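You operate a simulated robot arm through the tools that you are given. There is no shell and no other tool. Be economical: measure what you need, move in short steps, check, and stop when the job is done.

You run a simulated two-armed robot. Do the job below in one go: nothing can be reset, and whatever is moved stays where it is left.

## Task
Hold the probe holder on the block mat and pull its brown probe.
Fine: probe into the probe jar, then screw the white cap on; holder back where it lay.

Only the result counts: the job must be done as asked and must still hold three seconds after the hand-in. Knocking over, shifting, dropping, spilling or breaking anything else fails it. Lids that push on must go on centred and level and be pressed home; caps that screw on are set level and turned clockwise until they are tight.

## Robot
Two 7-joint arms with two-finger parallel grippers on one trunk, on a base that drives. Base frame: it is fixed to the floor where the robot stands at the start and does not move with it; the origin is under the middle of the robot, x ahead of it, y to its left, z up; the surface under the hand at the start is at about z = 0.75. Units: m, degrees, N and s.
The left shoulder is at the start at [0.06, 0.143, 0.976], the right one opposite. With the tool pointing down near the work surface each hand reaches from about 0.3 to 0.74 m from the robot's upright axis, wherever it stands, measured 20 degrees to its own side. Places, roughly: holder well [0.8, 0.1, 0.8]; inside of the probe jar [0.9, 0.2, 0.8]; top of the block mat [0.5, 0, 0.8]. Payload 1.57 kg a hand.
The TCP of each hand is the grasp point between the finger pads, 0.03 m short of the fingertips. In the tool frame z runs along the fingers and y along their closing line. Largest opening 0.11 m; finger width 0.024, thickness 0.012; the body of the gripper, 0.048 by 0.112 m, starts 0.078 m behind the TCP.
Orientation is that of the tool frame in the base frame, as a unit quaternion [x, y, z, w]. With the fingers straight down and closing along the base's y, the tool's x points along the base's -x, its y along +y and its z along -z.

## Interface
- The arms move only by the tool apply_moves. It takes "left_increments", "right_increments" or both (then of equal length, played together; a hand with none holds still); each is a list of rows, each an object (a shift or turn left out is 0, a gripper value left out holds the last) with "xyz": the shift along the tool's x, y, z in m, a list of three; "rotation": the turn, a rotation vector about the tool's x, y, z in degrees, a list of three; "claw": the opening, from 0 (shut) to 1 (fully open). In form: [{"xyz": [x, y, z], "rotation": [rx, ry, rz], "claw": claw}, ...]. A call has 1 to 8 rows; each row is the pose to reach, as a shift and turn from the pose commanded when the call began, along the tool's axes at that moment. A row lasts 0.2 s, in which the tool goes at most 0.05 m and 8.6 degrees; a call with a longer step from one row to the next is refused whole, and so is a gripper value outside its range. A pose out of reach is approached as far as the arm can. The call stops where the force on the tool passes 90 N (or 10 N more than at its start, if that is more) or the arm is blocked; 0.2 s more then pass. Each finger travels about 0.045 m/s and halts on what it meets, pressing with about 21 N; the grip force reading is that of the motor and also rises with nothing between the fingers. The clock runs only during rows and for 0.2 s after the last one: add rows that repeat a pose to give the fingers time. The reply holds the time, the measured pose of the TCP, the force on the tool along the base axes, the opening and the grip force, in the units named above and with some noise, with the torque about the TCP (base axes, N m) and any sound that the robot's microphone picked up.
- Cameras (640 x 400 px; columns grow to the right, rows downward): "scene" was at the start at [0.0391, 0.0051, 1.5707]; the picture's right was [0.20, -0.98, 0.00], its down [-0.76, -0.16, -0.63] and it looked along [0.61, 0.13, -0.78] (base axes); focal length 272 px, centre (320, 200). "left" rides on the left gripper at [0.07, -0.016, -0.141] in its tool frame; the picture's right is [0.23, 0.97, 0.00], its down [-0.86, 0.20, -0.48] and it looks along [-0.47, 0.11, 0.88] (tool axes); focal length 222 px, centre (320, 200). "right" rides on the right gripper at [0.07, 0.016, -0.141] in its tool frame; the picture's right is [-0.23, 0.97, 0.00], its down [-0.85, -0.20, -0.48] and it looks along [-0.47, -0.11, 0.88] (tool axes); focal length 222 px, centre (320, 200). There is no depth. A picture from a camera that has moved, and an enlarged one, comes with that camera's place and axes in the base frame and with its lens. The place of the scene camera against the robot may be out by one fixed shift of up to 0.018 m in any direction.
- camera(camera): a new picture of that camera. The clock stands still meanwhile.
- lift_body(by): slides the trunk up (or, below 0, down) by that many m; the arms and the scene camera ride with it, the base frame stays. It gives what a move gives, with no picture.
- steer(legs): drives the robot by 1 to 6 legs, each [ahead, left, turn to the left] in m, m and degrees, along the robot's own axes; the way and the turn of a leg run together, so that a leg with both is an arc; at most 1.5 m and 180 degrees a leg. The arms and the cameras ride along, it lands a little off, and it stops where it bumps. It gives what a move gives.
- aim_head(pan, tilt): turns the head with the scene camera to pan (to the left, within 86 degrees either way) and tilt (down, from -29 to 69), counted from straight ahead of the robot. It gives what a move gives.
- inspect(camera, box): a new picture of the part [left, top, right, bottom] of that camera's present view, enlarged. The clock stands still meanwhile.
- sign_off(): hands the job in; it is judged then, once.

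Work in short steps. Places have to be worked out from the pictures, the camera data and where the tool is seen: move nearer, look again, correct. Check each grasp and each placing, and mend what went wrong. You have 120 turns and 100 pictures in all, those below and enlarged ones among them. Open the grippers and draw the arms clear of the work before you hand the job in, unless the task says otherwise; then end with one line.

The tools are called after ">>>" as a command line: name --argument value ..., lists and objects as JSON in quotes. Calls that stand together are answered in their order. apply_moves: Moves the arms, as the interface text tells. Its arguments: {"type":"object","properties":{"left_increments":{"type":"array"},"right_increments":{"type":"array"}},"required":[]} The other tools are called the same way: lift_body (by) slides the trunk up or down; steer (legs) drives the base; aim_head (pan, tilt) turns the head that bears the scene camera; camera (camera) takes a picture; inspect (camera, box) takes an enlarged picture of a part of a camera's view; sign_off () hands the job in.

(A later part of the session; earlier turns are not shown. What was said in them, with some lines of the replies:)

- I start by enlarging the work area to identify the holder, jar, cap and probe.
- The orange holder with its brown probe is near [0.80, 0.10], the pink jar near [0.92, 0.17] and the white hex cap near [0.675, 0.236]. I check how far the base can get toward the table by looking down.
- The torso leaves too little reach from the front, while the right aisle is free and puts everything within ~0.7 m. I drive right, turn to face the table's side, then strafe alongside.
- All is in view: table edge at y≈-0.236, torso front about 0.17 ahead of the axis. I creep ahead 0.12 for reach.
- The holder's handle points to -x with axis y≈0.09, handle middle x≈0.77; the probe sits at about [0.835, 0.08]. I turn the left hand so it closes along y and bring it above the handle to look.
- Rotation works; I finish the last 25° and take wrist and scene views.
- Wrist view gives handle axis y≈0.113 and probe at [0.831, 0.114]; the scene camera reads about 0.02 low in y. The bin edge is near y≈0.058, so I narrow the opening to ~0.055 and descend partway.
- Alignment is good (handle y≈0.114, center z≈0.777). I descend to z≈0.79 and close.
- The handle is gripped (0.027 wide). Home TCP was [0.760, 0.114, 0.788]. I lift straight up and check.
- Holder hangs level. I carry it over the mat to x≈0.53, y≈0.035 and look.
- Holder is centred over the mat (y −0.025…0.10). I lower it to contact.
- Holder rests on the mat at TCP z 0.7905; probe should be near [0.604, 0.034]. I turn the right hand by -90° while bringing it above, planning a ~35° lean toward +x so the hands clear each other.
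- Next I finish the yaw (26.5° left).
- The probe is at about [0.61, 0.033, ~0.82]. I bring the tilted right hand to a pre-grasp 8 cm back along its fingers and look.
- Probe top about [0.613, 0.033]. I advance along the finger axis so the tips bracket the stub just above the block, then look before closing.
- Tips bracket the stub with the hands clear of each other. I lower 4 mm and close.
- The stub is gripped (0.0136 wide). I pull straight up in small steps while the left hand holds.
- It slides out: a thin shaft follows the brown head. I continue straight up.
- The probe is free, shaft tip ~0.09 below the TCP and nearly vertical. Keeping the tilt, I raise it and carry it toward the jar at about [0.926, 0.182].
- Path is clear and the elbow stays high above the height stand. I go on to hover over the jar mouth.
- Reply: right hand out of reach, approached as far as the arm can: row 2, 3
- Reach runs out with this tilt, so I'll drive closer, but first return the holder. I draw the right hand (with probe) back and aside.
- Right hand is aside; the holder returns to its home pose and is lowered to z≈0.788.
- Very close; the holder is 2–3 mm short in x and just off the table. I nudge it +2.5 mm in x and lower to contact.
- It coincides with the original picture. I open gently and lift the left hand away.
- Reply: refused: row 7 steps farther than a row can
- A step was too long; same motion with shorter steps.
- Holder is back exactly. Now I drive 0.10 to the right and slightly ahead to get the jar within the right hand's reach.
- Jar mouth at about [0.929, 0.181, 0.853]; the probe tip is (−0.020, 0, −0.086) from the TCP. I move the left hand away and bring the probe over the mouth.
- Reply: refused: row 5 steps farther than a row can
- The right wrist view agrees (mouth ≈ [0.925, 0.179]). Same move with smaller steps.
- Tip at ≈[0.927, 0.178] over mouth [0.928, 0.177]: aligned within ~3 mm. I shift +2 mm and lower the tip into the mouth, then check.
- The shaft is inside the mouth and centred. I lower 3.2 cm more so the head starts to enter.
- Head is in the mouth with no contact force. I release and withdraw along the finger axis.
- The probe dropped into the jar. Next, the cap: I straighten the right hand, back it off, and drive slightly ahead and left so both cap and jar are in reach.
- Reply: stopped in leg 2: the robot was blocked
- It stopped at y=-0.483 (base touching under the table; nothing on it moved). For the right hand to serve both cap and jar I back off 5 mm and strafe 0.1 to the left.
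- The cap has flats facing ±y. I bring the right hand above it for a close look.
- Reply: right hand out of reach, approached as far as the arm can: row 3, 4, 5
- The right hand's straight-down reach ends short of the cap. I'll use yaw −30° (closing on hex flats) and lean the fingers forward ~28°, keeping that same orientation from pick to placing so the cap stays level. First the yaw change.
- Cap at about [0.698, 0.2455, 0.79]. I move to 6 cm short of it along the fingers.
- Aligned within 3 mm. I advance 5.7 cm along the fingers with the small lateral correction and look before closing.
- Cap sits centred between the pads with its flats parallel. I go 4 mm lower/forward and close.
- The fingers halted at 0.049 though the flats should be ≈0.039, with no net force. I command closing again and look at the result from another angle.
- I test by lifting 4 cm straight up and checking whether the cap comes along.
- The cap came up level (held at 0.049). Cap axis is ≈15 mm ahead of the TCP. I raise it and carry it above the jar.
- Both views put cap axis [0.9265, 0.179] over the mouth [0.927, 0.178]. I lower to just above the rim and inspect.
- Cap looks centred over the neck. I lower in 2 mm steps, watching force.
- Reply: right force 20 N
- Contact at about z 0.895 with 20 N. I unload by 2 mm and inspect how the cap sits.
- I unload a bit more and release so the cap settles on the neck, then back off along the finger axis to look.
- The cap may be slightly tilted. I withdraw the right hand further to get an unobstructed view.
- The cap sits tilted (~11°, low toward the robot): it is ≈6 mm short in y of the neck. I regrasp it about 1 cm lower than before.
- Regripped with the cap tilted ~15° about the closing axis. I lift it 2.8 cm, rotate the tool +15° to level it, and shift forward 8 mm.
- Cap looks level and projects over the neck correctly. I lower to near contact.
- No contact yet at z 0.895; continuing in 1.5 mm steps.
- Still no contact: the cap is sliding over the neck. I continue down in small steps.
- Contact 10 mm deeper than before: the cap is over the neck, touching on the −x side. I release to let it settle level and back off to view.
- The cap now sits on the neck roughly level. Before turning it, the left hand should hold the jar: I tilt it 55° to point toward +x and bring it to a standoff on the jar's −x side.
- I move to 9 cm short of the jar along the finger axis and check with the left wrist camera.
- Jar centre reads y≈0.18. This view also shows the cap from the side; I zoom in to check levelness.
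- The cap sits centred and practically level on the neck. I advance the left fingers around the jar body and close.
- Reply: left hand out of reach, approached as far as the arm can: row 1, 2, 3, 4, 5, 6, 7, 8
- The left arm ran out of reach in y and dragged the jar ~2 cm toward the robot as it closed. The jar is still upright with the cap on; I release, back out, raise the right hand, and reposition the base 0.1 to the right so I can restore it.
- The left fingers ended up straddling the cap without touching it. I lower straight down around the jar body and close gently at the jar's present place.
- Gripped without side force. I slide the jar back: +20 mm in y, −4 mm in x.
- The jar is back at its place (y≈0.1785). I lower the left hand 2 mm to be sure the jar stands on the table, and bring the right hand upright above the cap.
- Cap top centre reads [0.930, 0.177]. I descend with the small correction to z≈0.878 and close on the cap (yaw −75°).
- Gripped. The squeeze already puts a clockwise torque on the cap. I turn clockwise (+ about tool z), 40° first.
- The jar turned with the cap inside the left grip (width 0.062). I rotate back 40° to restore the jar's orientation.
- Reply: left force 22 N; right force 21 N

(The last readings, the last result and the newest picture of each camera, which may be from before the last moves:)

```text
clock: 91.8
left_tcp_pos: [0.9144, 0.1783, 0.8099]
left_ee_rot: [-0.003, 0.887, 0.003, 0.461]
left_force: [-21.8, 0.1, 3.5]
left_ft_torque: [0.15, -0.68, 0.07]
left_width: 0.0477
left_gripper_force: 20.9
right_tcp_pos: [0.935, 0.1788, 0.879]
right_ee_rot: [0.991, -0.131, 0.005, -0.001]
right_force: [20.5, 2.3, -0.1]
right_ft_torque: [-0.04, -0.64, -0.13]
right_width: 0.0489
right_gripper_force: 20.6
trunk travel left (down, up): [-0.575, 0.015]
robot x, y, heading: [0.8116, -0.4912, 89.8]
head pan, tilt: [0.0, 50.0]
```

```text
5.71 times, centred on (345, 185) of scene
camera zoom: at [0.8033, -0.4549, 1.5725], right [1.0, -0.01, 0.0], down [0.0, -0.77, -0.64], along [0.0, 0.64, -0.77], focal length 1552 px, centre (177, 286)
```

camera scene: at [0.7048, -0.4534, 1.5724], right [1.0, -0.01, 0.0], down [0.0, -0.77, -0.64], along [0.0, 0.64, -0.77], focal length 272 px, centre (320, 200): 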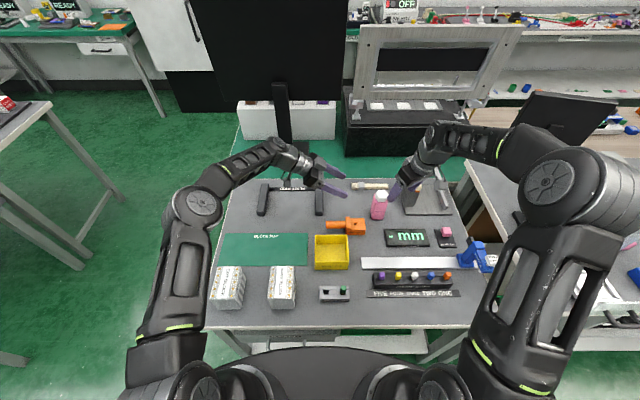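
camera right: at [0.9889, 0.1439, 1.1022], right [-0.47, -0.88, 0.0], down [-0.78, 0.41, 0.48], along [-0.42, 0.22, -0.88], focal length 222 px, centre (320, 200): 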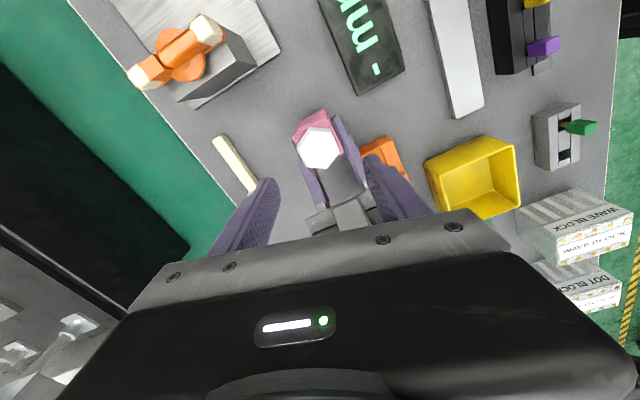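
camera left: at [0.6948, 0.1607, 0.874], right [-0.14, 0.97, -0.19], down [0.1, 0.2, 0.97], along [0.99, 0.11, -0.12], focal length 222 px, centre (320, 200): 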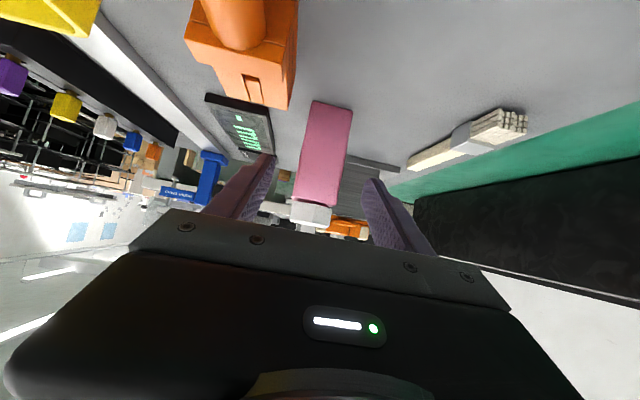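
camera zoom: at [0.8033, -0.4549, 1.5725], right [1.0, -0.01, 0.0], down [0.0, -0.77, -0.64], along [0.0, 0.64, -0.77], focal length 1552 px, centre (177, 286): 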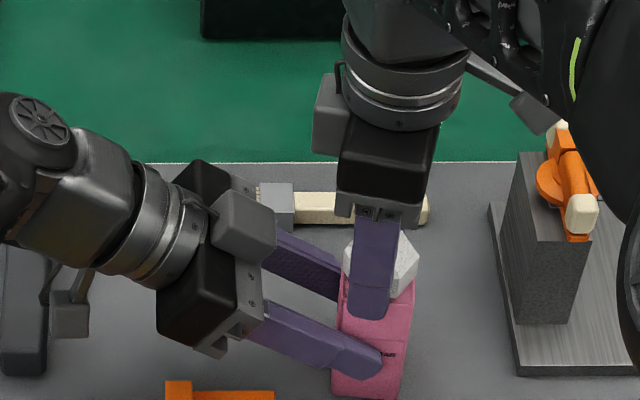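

Cap flats are now aligned with the right fingers, but cap and jar turn as one at this torque. I release the cap, raise the right hand, and view the cap from the left wrist camera to see how it sits.

>>> apply_moves --right_increments '[{"claw": 0.55}, {"claw": 0.7}, {"claw": 0.7}, {"xyz": [0, 0, -0.03]}, {"xyz": [0, 0, -0.06]}]'

>>> inspect --camera "left" --box '[260, 150, 380, 240]'

```text
clock: 93.0
left_tcp_pos: [0.9159, 0.1774, 0.8098]
left_ee_rot: [-0.003, 0.887, 0.001, 0.461]
left_force: [-0.2, -0.1, 0.7]
left_ft_torque: [-0.06, 0.07, -0.02]
left_width: 0.0446
left_gripper_force: 20.7
right_tcp_pos: [0.9295, 0.1799, 0.9386]
right_ee_rot: [0.991, -0.13, 0.0, 0.0]
right_force: [-0.5, -0.2, 0.6]
right_ft_torque: [0.01, 0.01, 0.0]
right_width: 0.0771
right_gripper_force: 0.0
trunk travel left (down, up): [-0.575, 0.015]
robot x, y, heading: [0.8113, -0.4905, 89.4]
head pan, tilt: [0.0, 50.0]
```

```text
4.44 times, centred on (320, 195) of left
camera zoom: at [0.7611, 0.1621, 0.8334], right [-0.14, 0.97, -0.19], down [0.1, 0.2, 0.97], along [0.99, 0.11, -0.12], focal length 987 px, centre (320, 222)
```

zoom: 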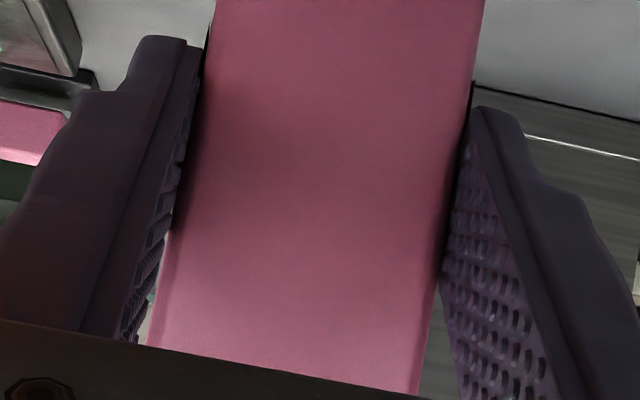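

The jar is squarely gripped again (0.0446). I check the cap with the right camera.

>>> inspect --camera "right" --box '[260, 80, 380, 180]'

```text
4.00 times, centred on (320, 130) of right
camera zoom: at [0.992, 0.1448, 1.0803], right [-0.47, -0.88, 0.0], down [-0.78, 0.41, 0.48], along [-0.42, 0.22, -0.88], focal length 888 px, centre (320, 480)
```

zoom: 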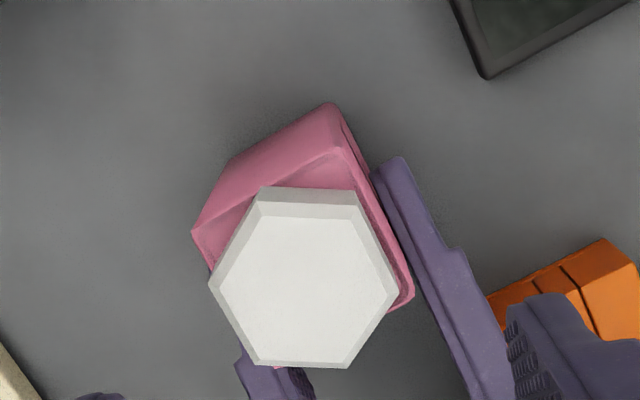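

The cap is level and concentric (≤2 mm). I regrip the jar 1.6 cm deeper with the left hand so the pads cover both corners and resist more torque.

>>> apply_moves --left_increments '[{"claw": 0.5}, {"claw": 0.52}, {"xyz": [0, 0, 0.008], "claw": 0.52}, {"xyz": [0, 0, 0.018]}, {"xyz": [0, 0, 0.018], "claw": 0.42}, {"xyz": [0, 0, 0.018], "claw": 0.0}, {"xyz": [0, 0, 0.018]}]'

>>> apply_moves --right_increments '[{"xyz": [0, 0, 0.03]}, {"xyz": [0, 0, 0.06]}, {"xyz": [0, 0, 0.0605], "claw": 0.45}, {"xyz": [0, 0, 0.0605], "claw": 0.3}, {"xyz": [0, 0, 0.0605], "claw": 0}, {"xyz": [0, 0, 0.0605]}]'

```text
clock: 94.6
left_tcp_pos: [0.9313, 0.1768, 0.7996]
left_ee_rot: [-0.002, 0.887, 0.001, 0.461]
left_force: [-1.0, -0.4, 0.5]
left_ft_torque: [-0.03, -0.02, -0.03]
left_width: 0.0447
left_gripper_force: 21.3
right_tcp_pos: [0.9291, 0.1795, 0.9385]
right_ee_rot: [0.991, -0.131, 0.001, 0.0]
right_force: [0.1, -0.1, -0.3]
right_ft_torque: [0.0, -0.03, 0.03]
right_width: 0.0771
right_gripper_force: 0.1
trunk travel left (down, up): [-0.575, 0.015]
robot x, y, heading: [0.8071, -0.4901, 89.7]
head pan, tilt: [0.0, 50.0]
```

```text
clock: 96.0
left_tcp_pos: [0.931, 0.1771, 0.7997]
left_ee_rot: [-0.001, 0.887, 0.0, 0.462]
left_force: [-0.5, -6.4, 1.9]
left_ft_torque: [0.36, -0.2, -0.17]
left_width: 0.0448
left_gripper_force: 21.0
right_tcp_pos: [0.9292, 0.1786, 0.8772]
right_ee_rot: [0.991, -0.13, 0.001, -0.001]
right_force: [1.0, 5.6, -4.2]
right_ft_torque: [0.01, 0.12, 0.21]
right_width: 0.0507
right_gripper_force: 21.0
trunk travel left (down, up): [-0.575, 0.015]
robot x, y, heading: [0.807, -0.49, 89.5]
head pan, tilt: [0.0, 50.0]
```

Good grips on both. I turn the cap clockwise by 24° and compare both widths and torques.

>>> apply_moves --right_increments '[{"rotation": [0, 0, 6]}, {"rotation": [0, 0, 12]}, {"rotation": [0, 0, 18]}, {"rotation": [0, 0, 24]}]'

```text
clock: 97.0
left_tcp_pos: [0.9338, 0.1749, 0.7993]
left_ee_rot: [-0.001, 0.887, -0.002, 0.462]
left_force: [8.7, -21.4, 2.8]
left_ft_torque: [0.47, 0.04, -0.31]
left_width: 0.0476
left_gripper_force: 21.6
right_tcp_pos: [0.93, 0.1803, 0.8815]
right_ee_rot: [0.942, -0.335, -0.002, -0.004]
right_force: [-8.9, 21.0, 6.6]
right_ft_torque: [0.98, 0.26, 0.34]
right_width: 0.0442
right_gripper_force: 21.1
trunk travel left (down, up): [-0.575, 0.015]
robot x, y, heading: [0.8085, -0.4908, 89.7]
head pan, tilt: [0.0, 50.0]
```

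The right fingers slid up the cap's chamfer with a side force: my rotation centre is off the jar axis. I open the right hand, lift and look.

>>> apply_moves --right_increments '[{"claw": 0.55}, {"claw": 0.7}, {"claw": 0.7}, {"xyz": [0, 0, -0.03]}, {"xyz": [0, 0, -0.06]}]'

>>> inspect --camera "right" --box '[260, 80, 380, 180]'

```text
clock: 98.2
left_tcp_pos: [0.9311, 0.1776, 0.7996]
left_ee_rot: [-0.002, 0.887, 0.001, 0.462]
left_force: [-0.5, 0.4, -1.6]
left_ft_torque: [0.0, 0.02, 0.04]
left_width: 0.0448
left_gripper_force: 20.5
right_tcp_pos: [0.9288, 0.1767, 0.938]
right_ee_rot: [0.943, -0.333, 0.001, 0.001]
right_force: [-1.0, 0.0, -0.9]
right_ft_torque: [0.0, -0.03, 0.01]
right_width: 0.0769
right_gripper_force: 0.0
trunk travel left (down, up): [-0.575, 0.015]
robot x, y, heading: [0.8067, -0.4945, 89.6]
head pan, tilt: [0.0, 50.0]
```

```text
4.00 times, centred on (320, 130) of right
camera zoom: at [0.9725, 0.12, 1.0801], right [-0.79, -0.61, 0.0], down [-0.54, 0.69, 0.48], along [-0.29, 0.38, -0.88], focal length 888 px, centre (320, 480)
```

zoom: 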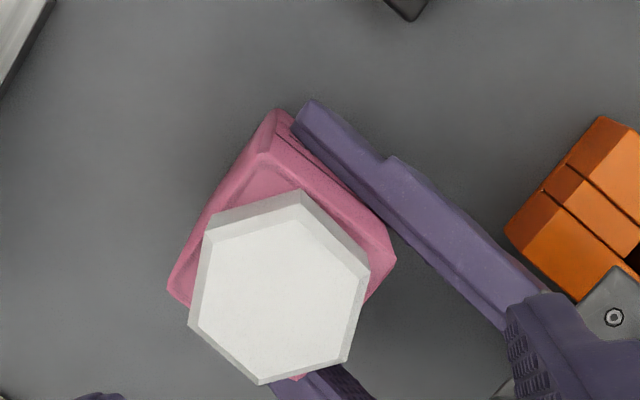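

The cap/jar axis actually sits at [0.9405, 0.177] – the jar had slid 12 mm in x, so my grip was off-centre. I slide the jar back −12.5 mm with the left hand and turn the right hand +15° to match the hex flats.

>>> apply_moves --left_increments '[{"xyz": [0.0018, 0, -0.0025]}, {"xyz": [0.0036, 0, -0.0051]}, {"xyz": [0.0054, 0, -0.0077]}, {"xyz": [0.0072, 0, -0.0102]}, {"xyz": [0.0072, 0, -0.0102]}]' --right_increments '[{"rotation": [0, 0, 4]}, {"rotation": [0, 0, 8]}, {"rotation": [0, 0, 12]}, {"rotation": [0, 0, 15]}, {"rotation": [0, 0, 15]}]'

>>> inspect --camera "right" --box '[260, 80, 380, 180]'

```text
clock: 99.4
left_tcp_pos: [0.9192, 0.1781, 0.7993]
left_ee_rot: [-0.002, 0.887, 0.001, 0.462]
left_force: [-0.4, 0.7, -1.6]
left_ft_torque: [0.03, 0.0, 0.0]
left_width: 0.0447
left_gripper_force: 21.2
right_tcp_pos: [0.9287, 0.1775, 0.9375]
right_ee_rot: [0.891, -0.454, 0.001, 0.0]
right_force: [-0.7, 0.3, -0.1]
right_ft_torque: [-0.02, 0.0, 0.03]
right_width: 0.0769
right_gripper_force: 0.0
trunk travel left (down, up): [-0.575, 0.015]
robot x, y, heading: [0.8081, -0.4898, 89.5]
head pan, tilt: [0.0, 50.0]
```

```text
4.00 times, centred on (320, 130) of right
camera zoom: at [0.9568, 0.1111, 1.0791], right [-0.92, -0.39, 0.0], down [-0.34, 0.81, 0.48], along [-0.18, 0.44, -0.88], focal length 888 px, centre (320, 480)
```

zoom: 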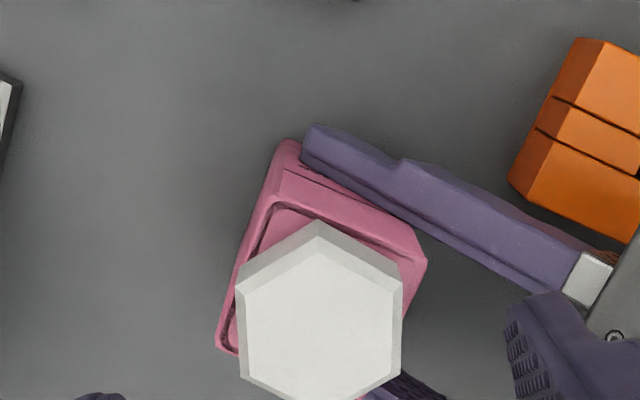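

Now the flats are parallel to the fingers and the axis [0.930, 0.178] matches the TCP. I descend and grip.

>>> apply_moves --right_increments '[{"xyz": [0.0008, -0.001, 0.03]}, {"xyz": [0.0008, -0.001, 0.06]}, {"xyz": [0.0008, -0.001, 0.0615], "claw": 0.5}, {"xyz": [0.0008, -0.001, 0.0615], "claw": 0.4}, {"xyz": [0.0008, -0.001, 0.0615], "claw": 0}, {"xyz": [0.0008, -0.001, 0.0615]}]'

```text
clock: 100.8
left_tcp_pos: [0.9199, 0.1782, 0.7987]
left_ee_rot: [-0.002, 0.887, 0.0, 0.461]
left_force: [3.6, 1.5, -4.4]
left_ft_torque: [-0.01, 0.21, 0.16]
left_width: 0.0448
left_gripper_force: 21.1
right_tcp_pos: [0.9308, 0.1769, 0.8764]
right_ee_rot: [0.891, -0.454, 0.0, 0.0]
right_force: [-2.7, -1.4, 2.8]
right_ft_torque: [-0.12, 0.03, -0.14]
right_width: 0.0617
right_gripper_force: 20.9
trunk travel left (down, up): [-0.575, 0.015]
robot x, y, heading: [0.8103, -0.4901, 89.6]
head pan, tilt: [0.0, 50.0]
```

Width 0.0617 matches the jar body's diagonal: the fingertips were gripping the jar's shoulders, not the cap – that explains the "lock". I open, raise 9 mm, and close on the cap only.

>>> apply_moves --right_increments '[{"claw": 0.65}, {"claw": 0.7}, {"xyz": [0, 0, -0.009]}, {"xyz": [0, 0, -0.009], "claw": 0.5}, {"xyz": [0, 0, -0.009], "claw": 0.4}, {"xyz": [0, 0, -0.009], "claw": 0}, {"xyz": [0, 0, -0.009]}]'

```text
clock: 102.4
left_tcp_pos: [0.9206, 0.1775, 0.7988]
left_ee_rot: [-0.003, 0.887, 0.001, 0.462]
left_force: [5.0, 5.1, -2.4]
left_ft_torque: [-0.29, 0.38, 0.06]
left_width: 0.0446
left_gripper_force: 21.0
right_tcp_pos: [0.9309, 0.1785, 0.8848]
right_ee_rot: [0.891, -0.453, 0.0, 0.001]
right_force: [-5.5, -5.0, 0.7]
right_ft_torque: [-0.17, 0.05, 0.0]
right_width: 0.0481
right_gripper_force: 20.7
trunk travel left (down, up): [-0.575, 0.015]
robot x, y, heading: [0.8099, -0.493, 89.6]
head pan, tilt: [0.0, 50.0]
```

Now it holds the cap by its flats (0.048). I relieve the 7 N side force and turn clockwise 40°.

>>> apply_moves --right_increments '[{"xyz": [0, 0.001, 0]}, {"xyz": [0, 0.001, 0], "rotation": [0, 0, 8]}, {"xyz": [0, 0.001, 0], "rotation": [0, 0, 16]}, {"xyz": [0, 0.001, 0], "rotation": [0, 0, 24]}, {"xyz": [0, 0.001, 0], "rotation": [0, 0, 32]}, {"xyz": [0, 0.001, 0], "rotation": [0, 0, 40]}]'

```text
clock: 103.8
left_tcp_pos: [0.9196, 0.1769, 0.7993]
left_ee_rot: [-0.002, 0.886, 0.001, 0.463]
left_force: [6.9, 7.0, -2.4]
left_ft_torque: [-0.32, 0.54, 0.05]
left_width: 0.0446
left_gripper_force: 21.4
right_tcp_pos: [0.9304, 0.177, 0.8846]
right_ee_rot: [-0.681, 0.732, -0.001, 0.0]
right_force: [-7.5, -6.1, 1.1]
right_ft_torque: [-0.23, 0.15, 0.02]
right_width: 0.0479
right_gripper_force: 21.1
trunk travel left (down, up): [-0.575, 0.015]
robot x, y, heading: [0.8116, -0.4913, 89.6]
head pan, tilt: [0.0, 50.0]
```

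The cap turns freely while the jar stays put. I continue clockwise 56° with a small lateral relief.

>>> apply_moves --right_increments '[{"xyz": [0.0013, 0.0014, 0], "rotation": [0, 0, 7]}, {"xyz": [0.0013, 0.0014, 0], "rotation": [0, 0, 15]}, {"xyz": [0.0013, 0.0014, 0], "rotation": [0, 0, 23]}, {"xyz": [0.0013, 0.0014, 0], "rotation": [0, 0, 31]}, {"xyz": [0.0013, 0.0014, 0], "rotation": [0, 0, 39]}, {"xyz": [0.0013, 0.0014, 0], "rotation": [0, 0, 47]}, {"xyz": [0.0013, 0.0014, 0], "rotation": [0, 0, 55]}, {"xyz": [0.0013, 0.0014, 0], "rotation": [0, 0, 63]}]'

```text
clock: 105.6
left_tcp_pos: [0.9197, 0.1779, 0.7984]
left_ee_rot: [-0.002, 0.887, 0.001, 0.462]
left_force: [-2.3, -9.1, 2.6]
left_ft_torque: [0.36, 0.02, -0.12]
left_width: 0.0443
left_gripper_force: 21.1
right_tcp_pos: [0.9303, 0.1772, 0.885]
right_ee_rot: [-0.198, 0.98, 0.0, 0.001]
right_force: [1.8, 9.7, -3.9]
right_ft_torque: [0.49, -0.28, 0.01]
right_width: 0.0478
right_gripper_force: 21.2
trunk travel left (down, up): [-0.575, 0.015]
robot x, y, heading: [0.8069, -0.4919, 89.6]
head pan, tilt: [0.0, 50.0]
```

Thread is pulling the cap down slightly (engaged). I continue another 40° to use the wrist's range.

>>> apply_moves --right_increments '[{"rotation": [0, 0, 8], "xyz": [0, 0, 0.0005]}, {"rotation": [0, 0, 16], "xyz": [0, 0, 0.0005]}, {"rotation": [0, 0, 24], "xyz": [0, 0, 0.0005]}, {"rotation": [0, 0, 32], "xyz": [0, 0, 0.0005]}, {"rotation": [0, 0, 40], "xyz": [0, 0, 0.0005]}]'

```text
clock: 106.8
left_tcp_pos: [0.9192, 0.1787, 0.8001]
left_ee_rot: [-0.002, 0.887, 0.0, 0.462]
left_force: [-6.9, -13.8, 2.5]
left_ft_torque: [0.58, -0.36, -0.17]
left_width: 0.0446
left_gripper_force: 20.9
right_tcp_pos: [0.929, 0.1774, 0.8861]
right_ee_rot: [0.149, 0.989, 0.0, 0.001]
right_force: [7.3, 14.7, -4.9]
right_ft_torque: [0.68, -0.26, 0.01]
right_width: 0.0473
right_gripper_force: 20.5
trunk travel left (down, up): [-0.575, 0.015]
robot x, y, heading: [0.8101, -0.4935, 89.8]
head pan, tilt: [0.0, 50.0]
```

Yaw range is wide (now +107°). I open, unwind 180° in three calls, and regrip for another stroke.

>>> apply_moves --right_increments '[{"claw": 0.55}, {"claw": 0.65}, {"rotation": [0, 0, -8.5]}, {"rotation": [0, 0, -17]}, {"rotation": [0, 0, -25.5]}, {"rotation": [0, 0, -34]}, {"rotation": [0, 0, -42.5]}, {"rotation": [0, 0, -51]}]'

>>> apply_moves --right_increments '[{"rotation": [0, 0, -8.5]}, {"rotation": [0, 0, -17]}, {"rotation": [0, 0, -25.5]}, {"rotation": [0, 0, -34]}, {"rotation": [0, 0, -42.5]}, {"rotation": [0, 0, -51]}, {"rotation": [0, 0, -59.5]}, {"rotation": [0, 0, -68]}]'

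>>> apply_moves --right_increments '[{"rotation": [0, 0, -8.5]}, {"rotation": [0, 0, -17]}, {"rotation": [0, 0, -25.5]}, {"rotation": [0, 0, -34]}, {"rotation": [0, 0, -42.5]}, {"rotation": [0, 0, -51]}, {"rotation": [0, 0, -59.5]}, {"rotation": [0, 0, -61]}]'

>>> inspect --camera "right" --box '[260, 100, 380, 200]'

```text
clock: 108.6
left_tcp_pos: [0.9198, 0.1769, 0.7996]
left_ee_rot: [-0.002, 0.887, 0.001, 0.461]
left_force: [0.8, -0.9, -1.0]
left_ft_torque: [0.02, 0.02, 0.02]
left_width: 0.0446
left_gripper_force: 21.6
right_tcp_pos: [0.9286, 0.1759, 0.8844]
right_ee_rot: [-0.294, 0.956, -0.001, 0.0]
right_force: [0.1, 0.3, -0.1]
right_ft_torque: [-0.03, 0.0, -0.01]
right_width: 0.0719
right_gripper_force: 0.1
trunk travel left (down, up): [-0.575, 0.015]
robot x, y, heading: [0.8082, -0.4885, 89.7]
head pan, tilt: [0.0, 50.0]
```

```text
clock: 110.4
left_tcp_pos: [0.9193, 0.1782, 0.7992]
left_ee_rot: [-0.002, 0.887, 0.001, 0.462]
left_force: [0.7, 0.0, -0.7]
left_ft_torque: [-0.02, 0.0, -0.01]
left_width: 0.0446
left_gripper_force: 21.5
right_tcp_pos: [0.9288, 0.1766, 0.8843]
right_ee_rot: [0.778, -0.629, 0.0, 0.0]
right_force: [0.3, -0.1, 0.0]
right_ft_torque: [0.03, 0.02, -0.02]
right_width: 0.0715
right_gripper_force: 0.1
trunk travel left (down, up): [-0.575, 0.015]
robot x, y, heading: [0.8062, -0.4938, 89.6]
head pan, tilt: [0.0, 50.0]
```

```text
clock: 112.2
left_tcp_pos: [0.9192, 0.1785, 0.7994]
left_ee_rot: [-0.002, 0.887, 0.001, 0.462]
left_force: [0.9, 0.3, -1.0]
left_ft_torque: [-0.01, 0.03, 0.01]
left_width: 0.0446
left_gripper_force: 20.8
right_tcp_pos: [0.93, 0.177, 0.8849]
right_ee_rot: [0.989, -0.148, 0.001, 0.0]
right_force: [0.8, 0.4, 1.2]
right_ft_torque: [0.0, 0.0, 0.02]
right_width: 0.0714
right_gripper_force: 0.0
trunk travel left (down, up): [-0.575, 0.015]
robot x, y, heading: [0.8115, -0.4906, 89.7]
head pan, tilt: [0.0, 50.0]
```

```text
4.00 times, centred on (320, 150) of right
camera zoom: at [0.991, 0.1398, 1.0262], right [-0.5, -0.87, 0.0], down [-0.76, 0.44, 0.48], along [-0.41, 0.24, -0.88], focal length 888 px, centre (320, 400)
```

zoom: 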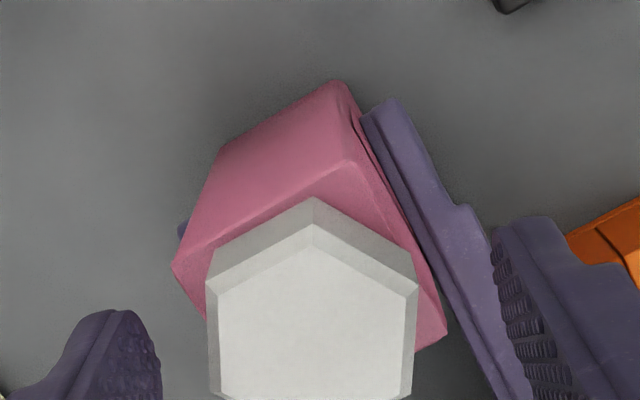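

The cap is level and aligned with the fingers. I close and start the second stroke.

>>> apply_moves --right_increments '[{"claw": 0.45}, {"claw": 0.0}, {"claw": 0.0}, {"rotation": [0, 0, 8]}, {"rotation": [0, 0, 16]}, {"rotation": [0, 0, 24]}, {"rotation": [0, 0, 32]}, {"rotation": [0, 0, 40]}]'

>>> apply_moves --right_increments '[{"rotation": [0, 0, 8]}, {"rotation": [0, 0, 16]}, {"rotation": [0, 0, 24]}, {"rotation": [0, 0, 32]}, {"rotation": [0, 0, 40]}, {"rotation": [0, 0, 48]}, {"rotation": [0, 0, 56]}, {"rotation": [0, 0, 64]}]'

```text
clock: 114.0
left_tcp_pos: [0.9191, 0.1782, 0.7981]
left_ee_rot: [-0.003, 0.887, 0.001, 0.462]
left_force: [-9.6, -8.3, -2.0]
left_ft_torque: [0.4, -0.52, -0.1]
left_width: 0.0448
left_gripper_force: 20.9
right_tcp_pos: [0.9287, 0.1748, 0.8837]
right_ee_rot: [0.878, -0.479, 0.002, 0.0]
right_force: [9.2, 7.9, 0.1]
right_ft_torque: [0.28, -0.34, -0.04]
right_width: 0.0446
right_gripper_force: 21.1
trunk travel left (down, up): [-0.575, 0.015]
robot x, y, heading: [0.8119, -0.4927, 89.7]
head pan, tilt: [0.0, 50.0]
```

```text
clock: 115.8
left_tcp_pos: [0.9214, 0.1777, 0.7996]
left_ee_rot: [-0.002, 0.887, 0.002, 0.463]
left_force: [1.6, 9.4, -3.4]
left_ft_torque: [-0.56, 0.23, 0.07]
left_width: 0.0445
left_gripper_force: 20.5
right_tcp_pos: [0.9283, 0.1756, 0.8846]
right_ee_rot: [-0.492, 0.871, 0.0, 0.0]
right_force: [-1.6, -8.7, 2.3]
right_ft_torque: [-0.29, -0.08, -0.01]
right_width: 0.0448
right_gripper_force: 21.1
trunk travel left (down, up): [-0.575, 0.015]
robot x, y, heading: [0.8102, -0.4904, 89.3]
head pan, tilt: [0.0, 50.0]
```

Still turning with almost no torque; the cap is sinking (fingers grip nearer its narrower top). I continue the stroke.

>>> apply_moves --right_increments '[{"rotation": [0, 0, 8.5]}, {"rotation": [0, 0, 17]}, {"rotation": [0, 0, 25.5]}, {"rotation": [0, 0, 34]}, {"rotation": [0, 0, 42.5]}, {"rotation": [0, 0, 51]}, {"rotation": [0, 0, 59.5]}, {"rotation": [0, 0, 68]}]'

>>> inspect --camera "scene" --box '[310, 165, 370, 215]'

```text
clock: 117.6
left_tcp_pos: [0.9207, 0.1776, 0.7981]
left_ee_rot: [-0.002, 0.887, 0.0, 0.461]
left_force: [2.8, -6.3, 0.4]
left_ft_torque: [0.34, 0.12, -0.75]
left_width: 0.0446
left_gripper_force: 21.4
right_tcp_pos: [0.9291, 0.177, 0.886]
right_ee_rot: [0.079, 0.997, 0.0, 0.0]
right_force: [-3.1, 5.8, -0.5]
right_ft_torque: [0.22, 0.11, 0.64]
right_width: 0.0442
right_gripper_force: 20.6
trunk travel left (down, up): [-0.575, 0.015]
robot x, y, heading: [0.8066, -0.4919, 89.7]
head pan, tilt: [0.0, 50.0]
```

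```text
8.00 times, centred on (340, 190) of scene
camera zoom: at [0.8035, -0.4547, 1.5724], right [1.0, -0.01, 0.0], down [0.0, -0.77, -0.64], along [0.0, 0.64, -0.77], focal length 2173 px, centre (160, 280)
```

zoom: 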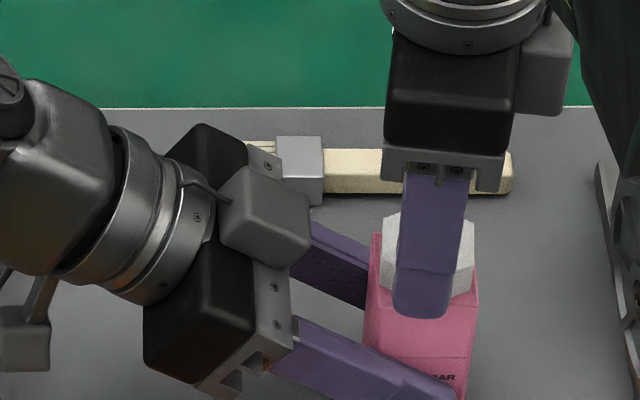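

Torque suddenly rose to 0.64 N·m: the cap is bottoming out. I add 8° more to confirm tightness.

>>> apply_moves --right_increments '[{"rotation": [0, 0, 4]}, {"rotation": [0, 0, 8]}]'

```text
clock: 118.2
left_tcp_pos: [0.9208, 0.1772, 0.7984]
left_ee_rot: [-0.002, 0.887, 0.001, 0.462]
left_force: [6.8, -5.3, -1.6]
left_ft_torque: [0.24, 0.39, -1.03]
left_width: 0.045
left_gripper_force: 21.5
right_tcp_pos: [0.9279, 0.1768, 0.8852]
right_ee_rot: [0.148, 0.989, 0.0, -0.001]
right_force: [-6.7, 5.5, 1.0]
right_ft_torque: [0.28, 0.21, 1.02]
right_width: 0.0458
right_gripper_force: 21.1
trunk travel left (down, up): [-0.575, 0.015]
robot x, y, heading: [0.8091, -0.4934, 89.7]
head pan, tilt: [0.0, 50.0]
```

1.02 N·m with both grips beginning to yield: the cap is tight. I open the right hand and lift straight up.

>>> apply_moves --right_increments '[{"claw": 0.5}, {"claw": 0.65}, {"claw": 0.65}, {"xyz": [0, 0, -0.03]}, {"xyz": [0, 0, -0.07]}, {"xyz": [0, 0, -0.11]}]'

>>> inspect --camera "scene" --box '[310, 165, 370, 215]'

```text
clock: 119.6
left_tcp_pos: [0.9194, 0.1785, 0.7995]
left_ee_rot: [-0.002, 0.887, 0.001, 0.462]
left_force: [-0.2, -0.7, -1.0]
left_ft_torque: [0.01, 0.02, -0.03]
left_width: 0.0447
left_gripper_force: 21.3
right_tcp_pos: [0.9285, 0.1748, 0.9945]
right_ee_rot: [0.148, 0.989, 0.0, 0.001]
right_force: [0.5, 0.3, 0.1]
right_ft_torque: [0.03, 0.01, -0.01]
right_width: 0.0715
right_gripper_force: 0.1
trunk travel left (down, up): [-0.575, 0.015]
robot x, y, heading: [0.8034, -0.4911, 89.7]
head pan, tilt: [0.0, 50.0]
```

```text
8.00 times, centred on (340, 190) of scene
camera zoom: at [0.8035, -0.4552, 1.5724], right [1.0, -0.01, 0.0], down [0.0, -0.77, -0.64], along [0.0, 0.64, -0.77], focal length 2173 px, centre (160, 280)
```

zoom: 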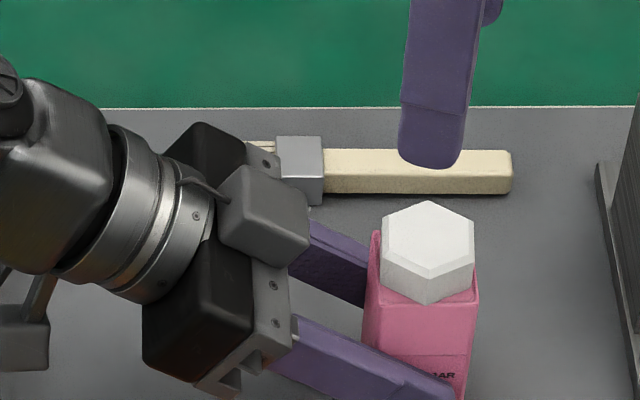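

Cap is level and seated. I nudge the jar +2 mm in y (best estimate of its original place), then open the left hand and back out along its fingers.

>>> apply_moves --left_increments '[{"xyz": [0, 0.001, 0]}, {"xyz": [0, 0.002, 0]}, {"xyz": [0, 0.002, 0], "claw": 0.5}, {"xyz": [0, 0.002, 0], "claw": 0.6}, {"xyz": [0, 0.002, 0], "claw": 0.6}, {"xyz": [0, 0.002, -0.04]}, {"xyz": [0, 0.002, -0.085]}, {"xyz": [0, 0.002, -0.13]}]'

>>> apply_moves --left_increments '[{"xyz": [-0.02, -0.02, -0.04]}, {"xyz": [-0.04, -0.04, -0.08]}, {"xyz": [-0.06, -0.06, -0.12]}]' --right_increments '[{"xyz": [0, 0, -0.02]}, {"xyz": [0, 0, -0.04]}, {"xyz": [0, 0, -0.06]}]'

>>> camera --camera "scene"

```text
clock: 121.4
left_tcp_pos: [0.8116, 0.1794, 0.8731]
left_ee_rot: [-0.001, 0.887, 0.001, 0.462]
left_force: [-0.2, -0.6, -0.5]
left_ft_torque: [-0.03, -0.04, -0.03]
left_width: 0.066
left_gripper_force: 0.0
right_tcp_pos: [0.9282, 0.1741, 0.9947]
right_ee_rot: [0.148, 0.989, 0.001, 0.001]
right_force: [-0.4, 0.2, 0.2]
right_ft_torque: [0.02, -0.03, -0.03]
right_width: 0.0715
right_gripper_force: 0.1
trunk travel left (down, up): [-0.575, 0.015]
robot x, y, heading: [0.8108, -0.4936, 89.4]
head pan, tilt: [0.0, 50.0]
```

```text
clock: 122.2
left_tcp_pos: [0.7477, 0.118, 0.9946]
left_ee_rot: [-0.003, 0.887, 0.002, 0.461]
left_force: [-0.3, 0.4, 0.1]
left_ft_torque: [0.02, 0.03, 0.03]
left_width: 0.066
left_gripper_force: 0.0
right_tcp_pos: [0.9294, 0.1746, 1.0057]
right_ee_rot: [0.148, 0.989, 0.001, 0.0]
right_force: [-0.4, -0.9, -0.1]
right_ft_torque: [0.03, 0.0, -0.04]
right_width: 0.0718
right_gripper_force: 0.1
right hand out of reach, approached as far as the arm can: row 1, 2, 3
trunk travel left (down, up): [-0.575, 0.015]
robot x, y, heading: [0.8044, -0.4936, 89.5]
head pan, tilt: [0.0, 50.0]
```

```text
3 pictures are left
camera scene: at [0.8031, -0.4562, 1.5724], right [1.0, -0.01, 0.0], down [0.0, -0.77, -0.64], along [0.0, 0.64, -0.77], focal length 272 px, centre (320, 200)
```

scene: 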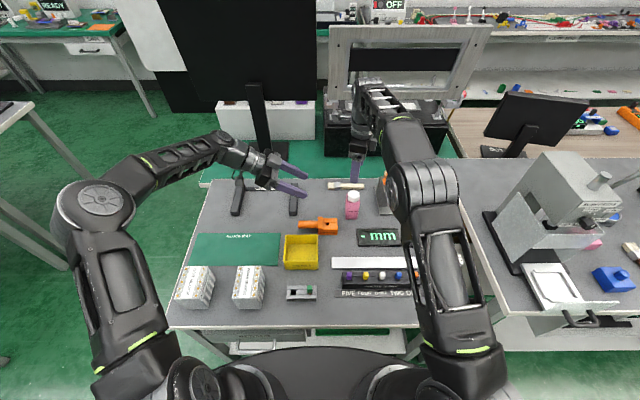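

Everything stands properly. I draw the right hand back from above the jar and take a final look.

>>> apply_moves --right_increments '[{"xyz": [-0.009, -0.029, -0.015]}, {"xyz": [-0.0175, -0.0575, -0.03]}, {"xyz": [-0.026, -0.086, -0.04]}, {"xyz": [-0.035, -0.115, -0.05]}]'

>>> inspect --camera "scene" --box '[270, 165, 430, 275]'

```text
clock: 123.2
left_tcp_pos: [0.7493, 0.1181, 0.9944]
left_ee_rot: [-0.001, 0.887, 0.0, 0.462]
left_force: [0.1, -0.4, 0.4]
left_ft_torque: [0.03, 0.02, 0.03]
left_width: 0.0658
left_gripper_force: 0.1
right_tcp_pos: [0.9314, 0.0555, 1.0557]
right_ee_rot: [0.148, 0.989, -0.001, 0.001]
right_force: [0.4, -0.4, 0.7]
right_ft_torque: [0.02, 0.05, 0.02]
right_width: 0.0718
right_gripper_force: 0.0
trunk travel left (down, up): [-0.575, 0.015]
robot x, y, heading: [0.8071, -0.4921, 89.6]
head pan, tilt: [0.0, 50.0]
```

```text
3.64 times, centred on (350, 220) of scene
camera zoom: at [0.8037, -0.4557, 1.5724], right [1.0, -0.01, 0.0], down [0.0, -0.77, -0.64], along [0.0, 0.64, -0.77], focal length 988 px, centre (211, 127)
```

zoom: 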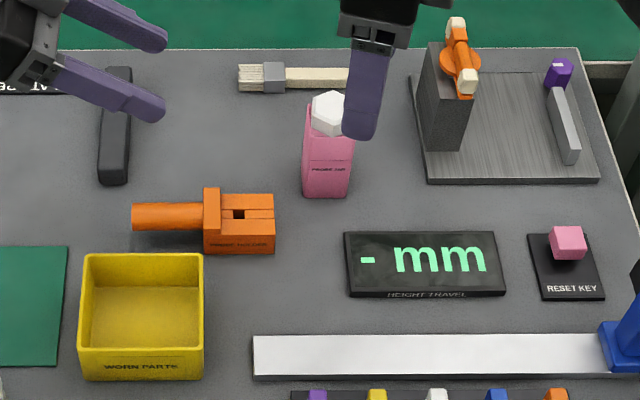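

The jar stands upright with its cap on level, the holder lies at its original spot, nothing else has moved, and both hands are open and clear. I hand the job in.

>>> sign_off

```text
The job is handed in.
```

The brown probe is in the jar and the white cap is screwed on tight (about 1 N·m). The holder is back where it lay. The jar got pushed about 2 cm while I worked on it, so I slid it back by estimate to within a few millimetres of its original spot.
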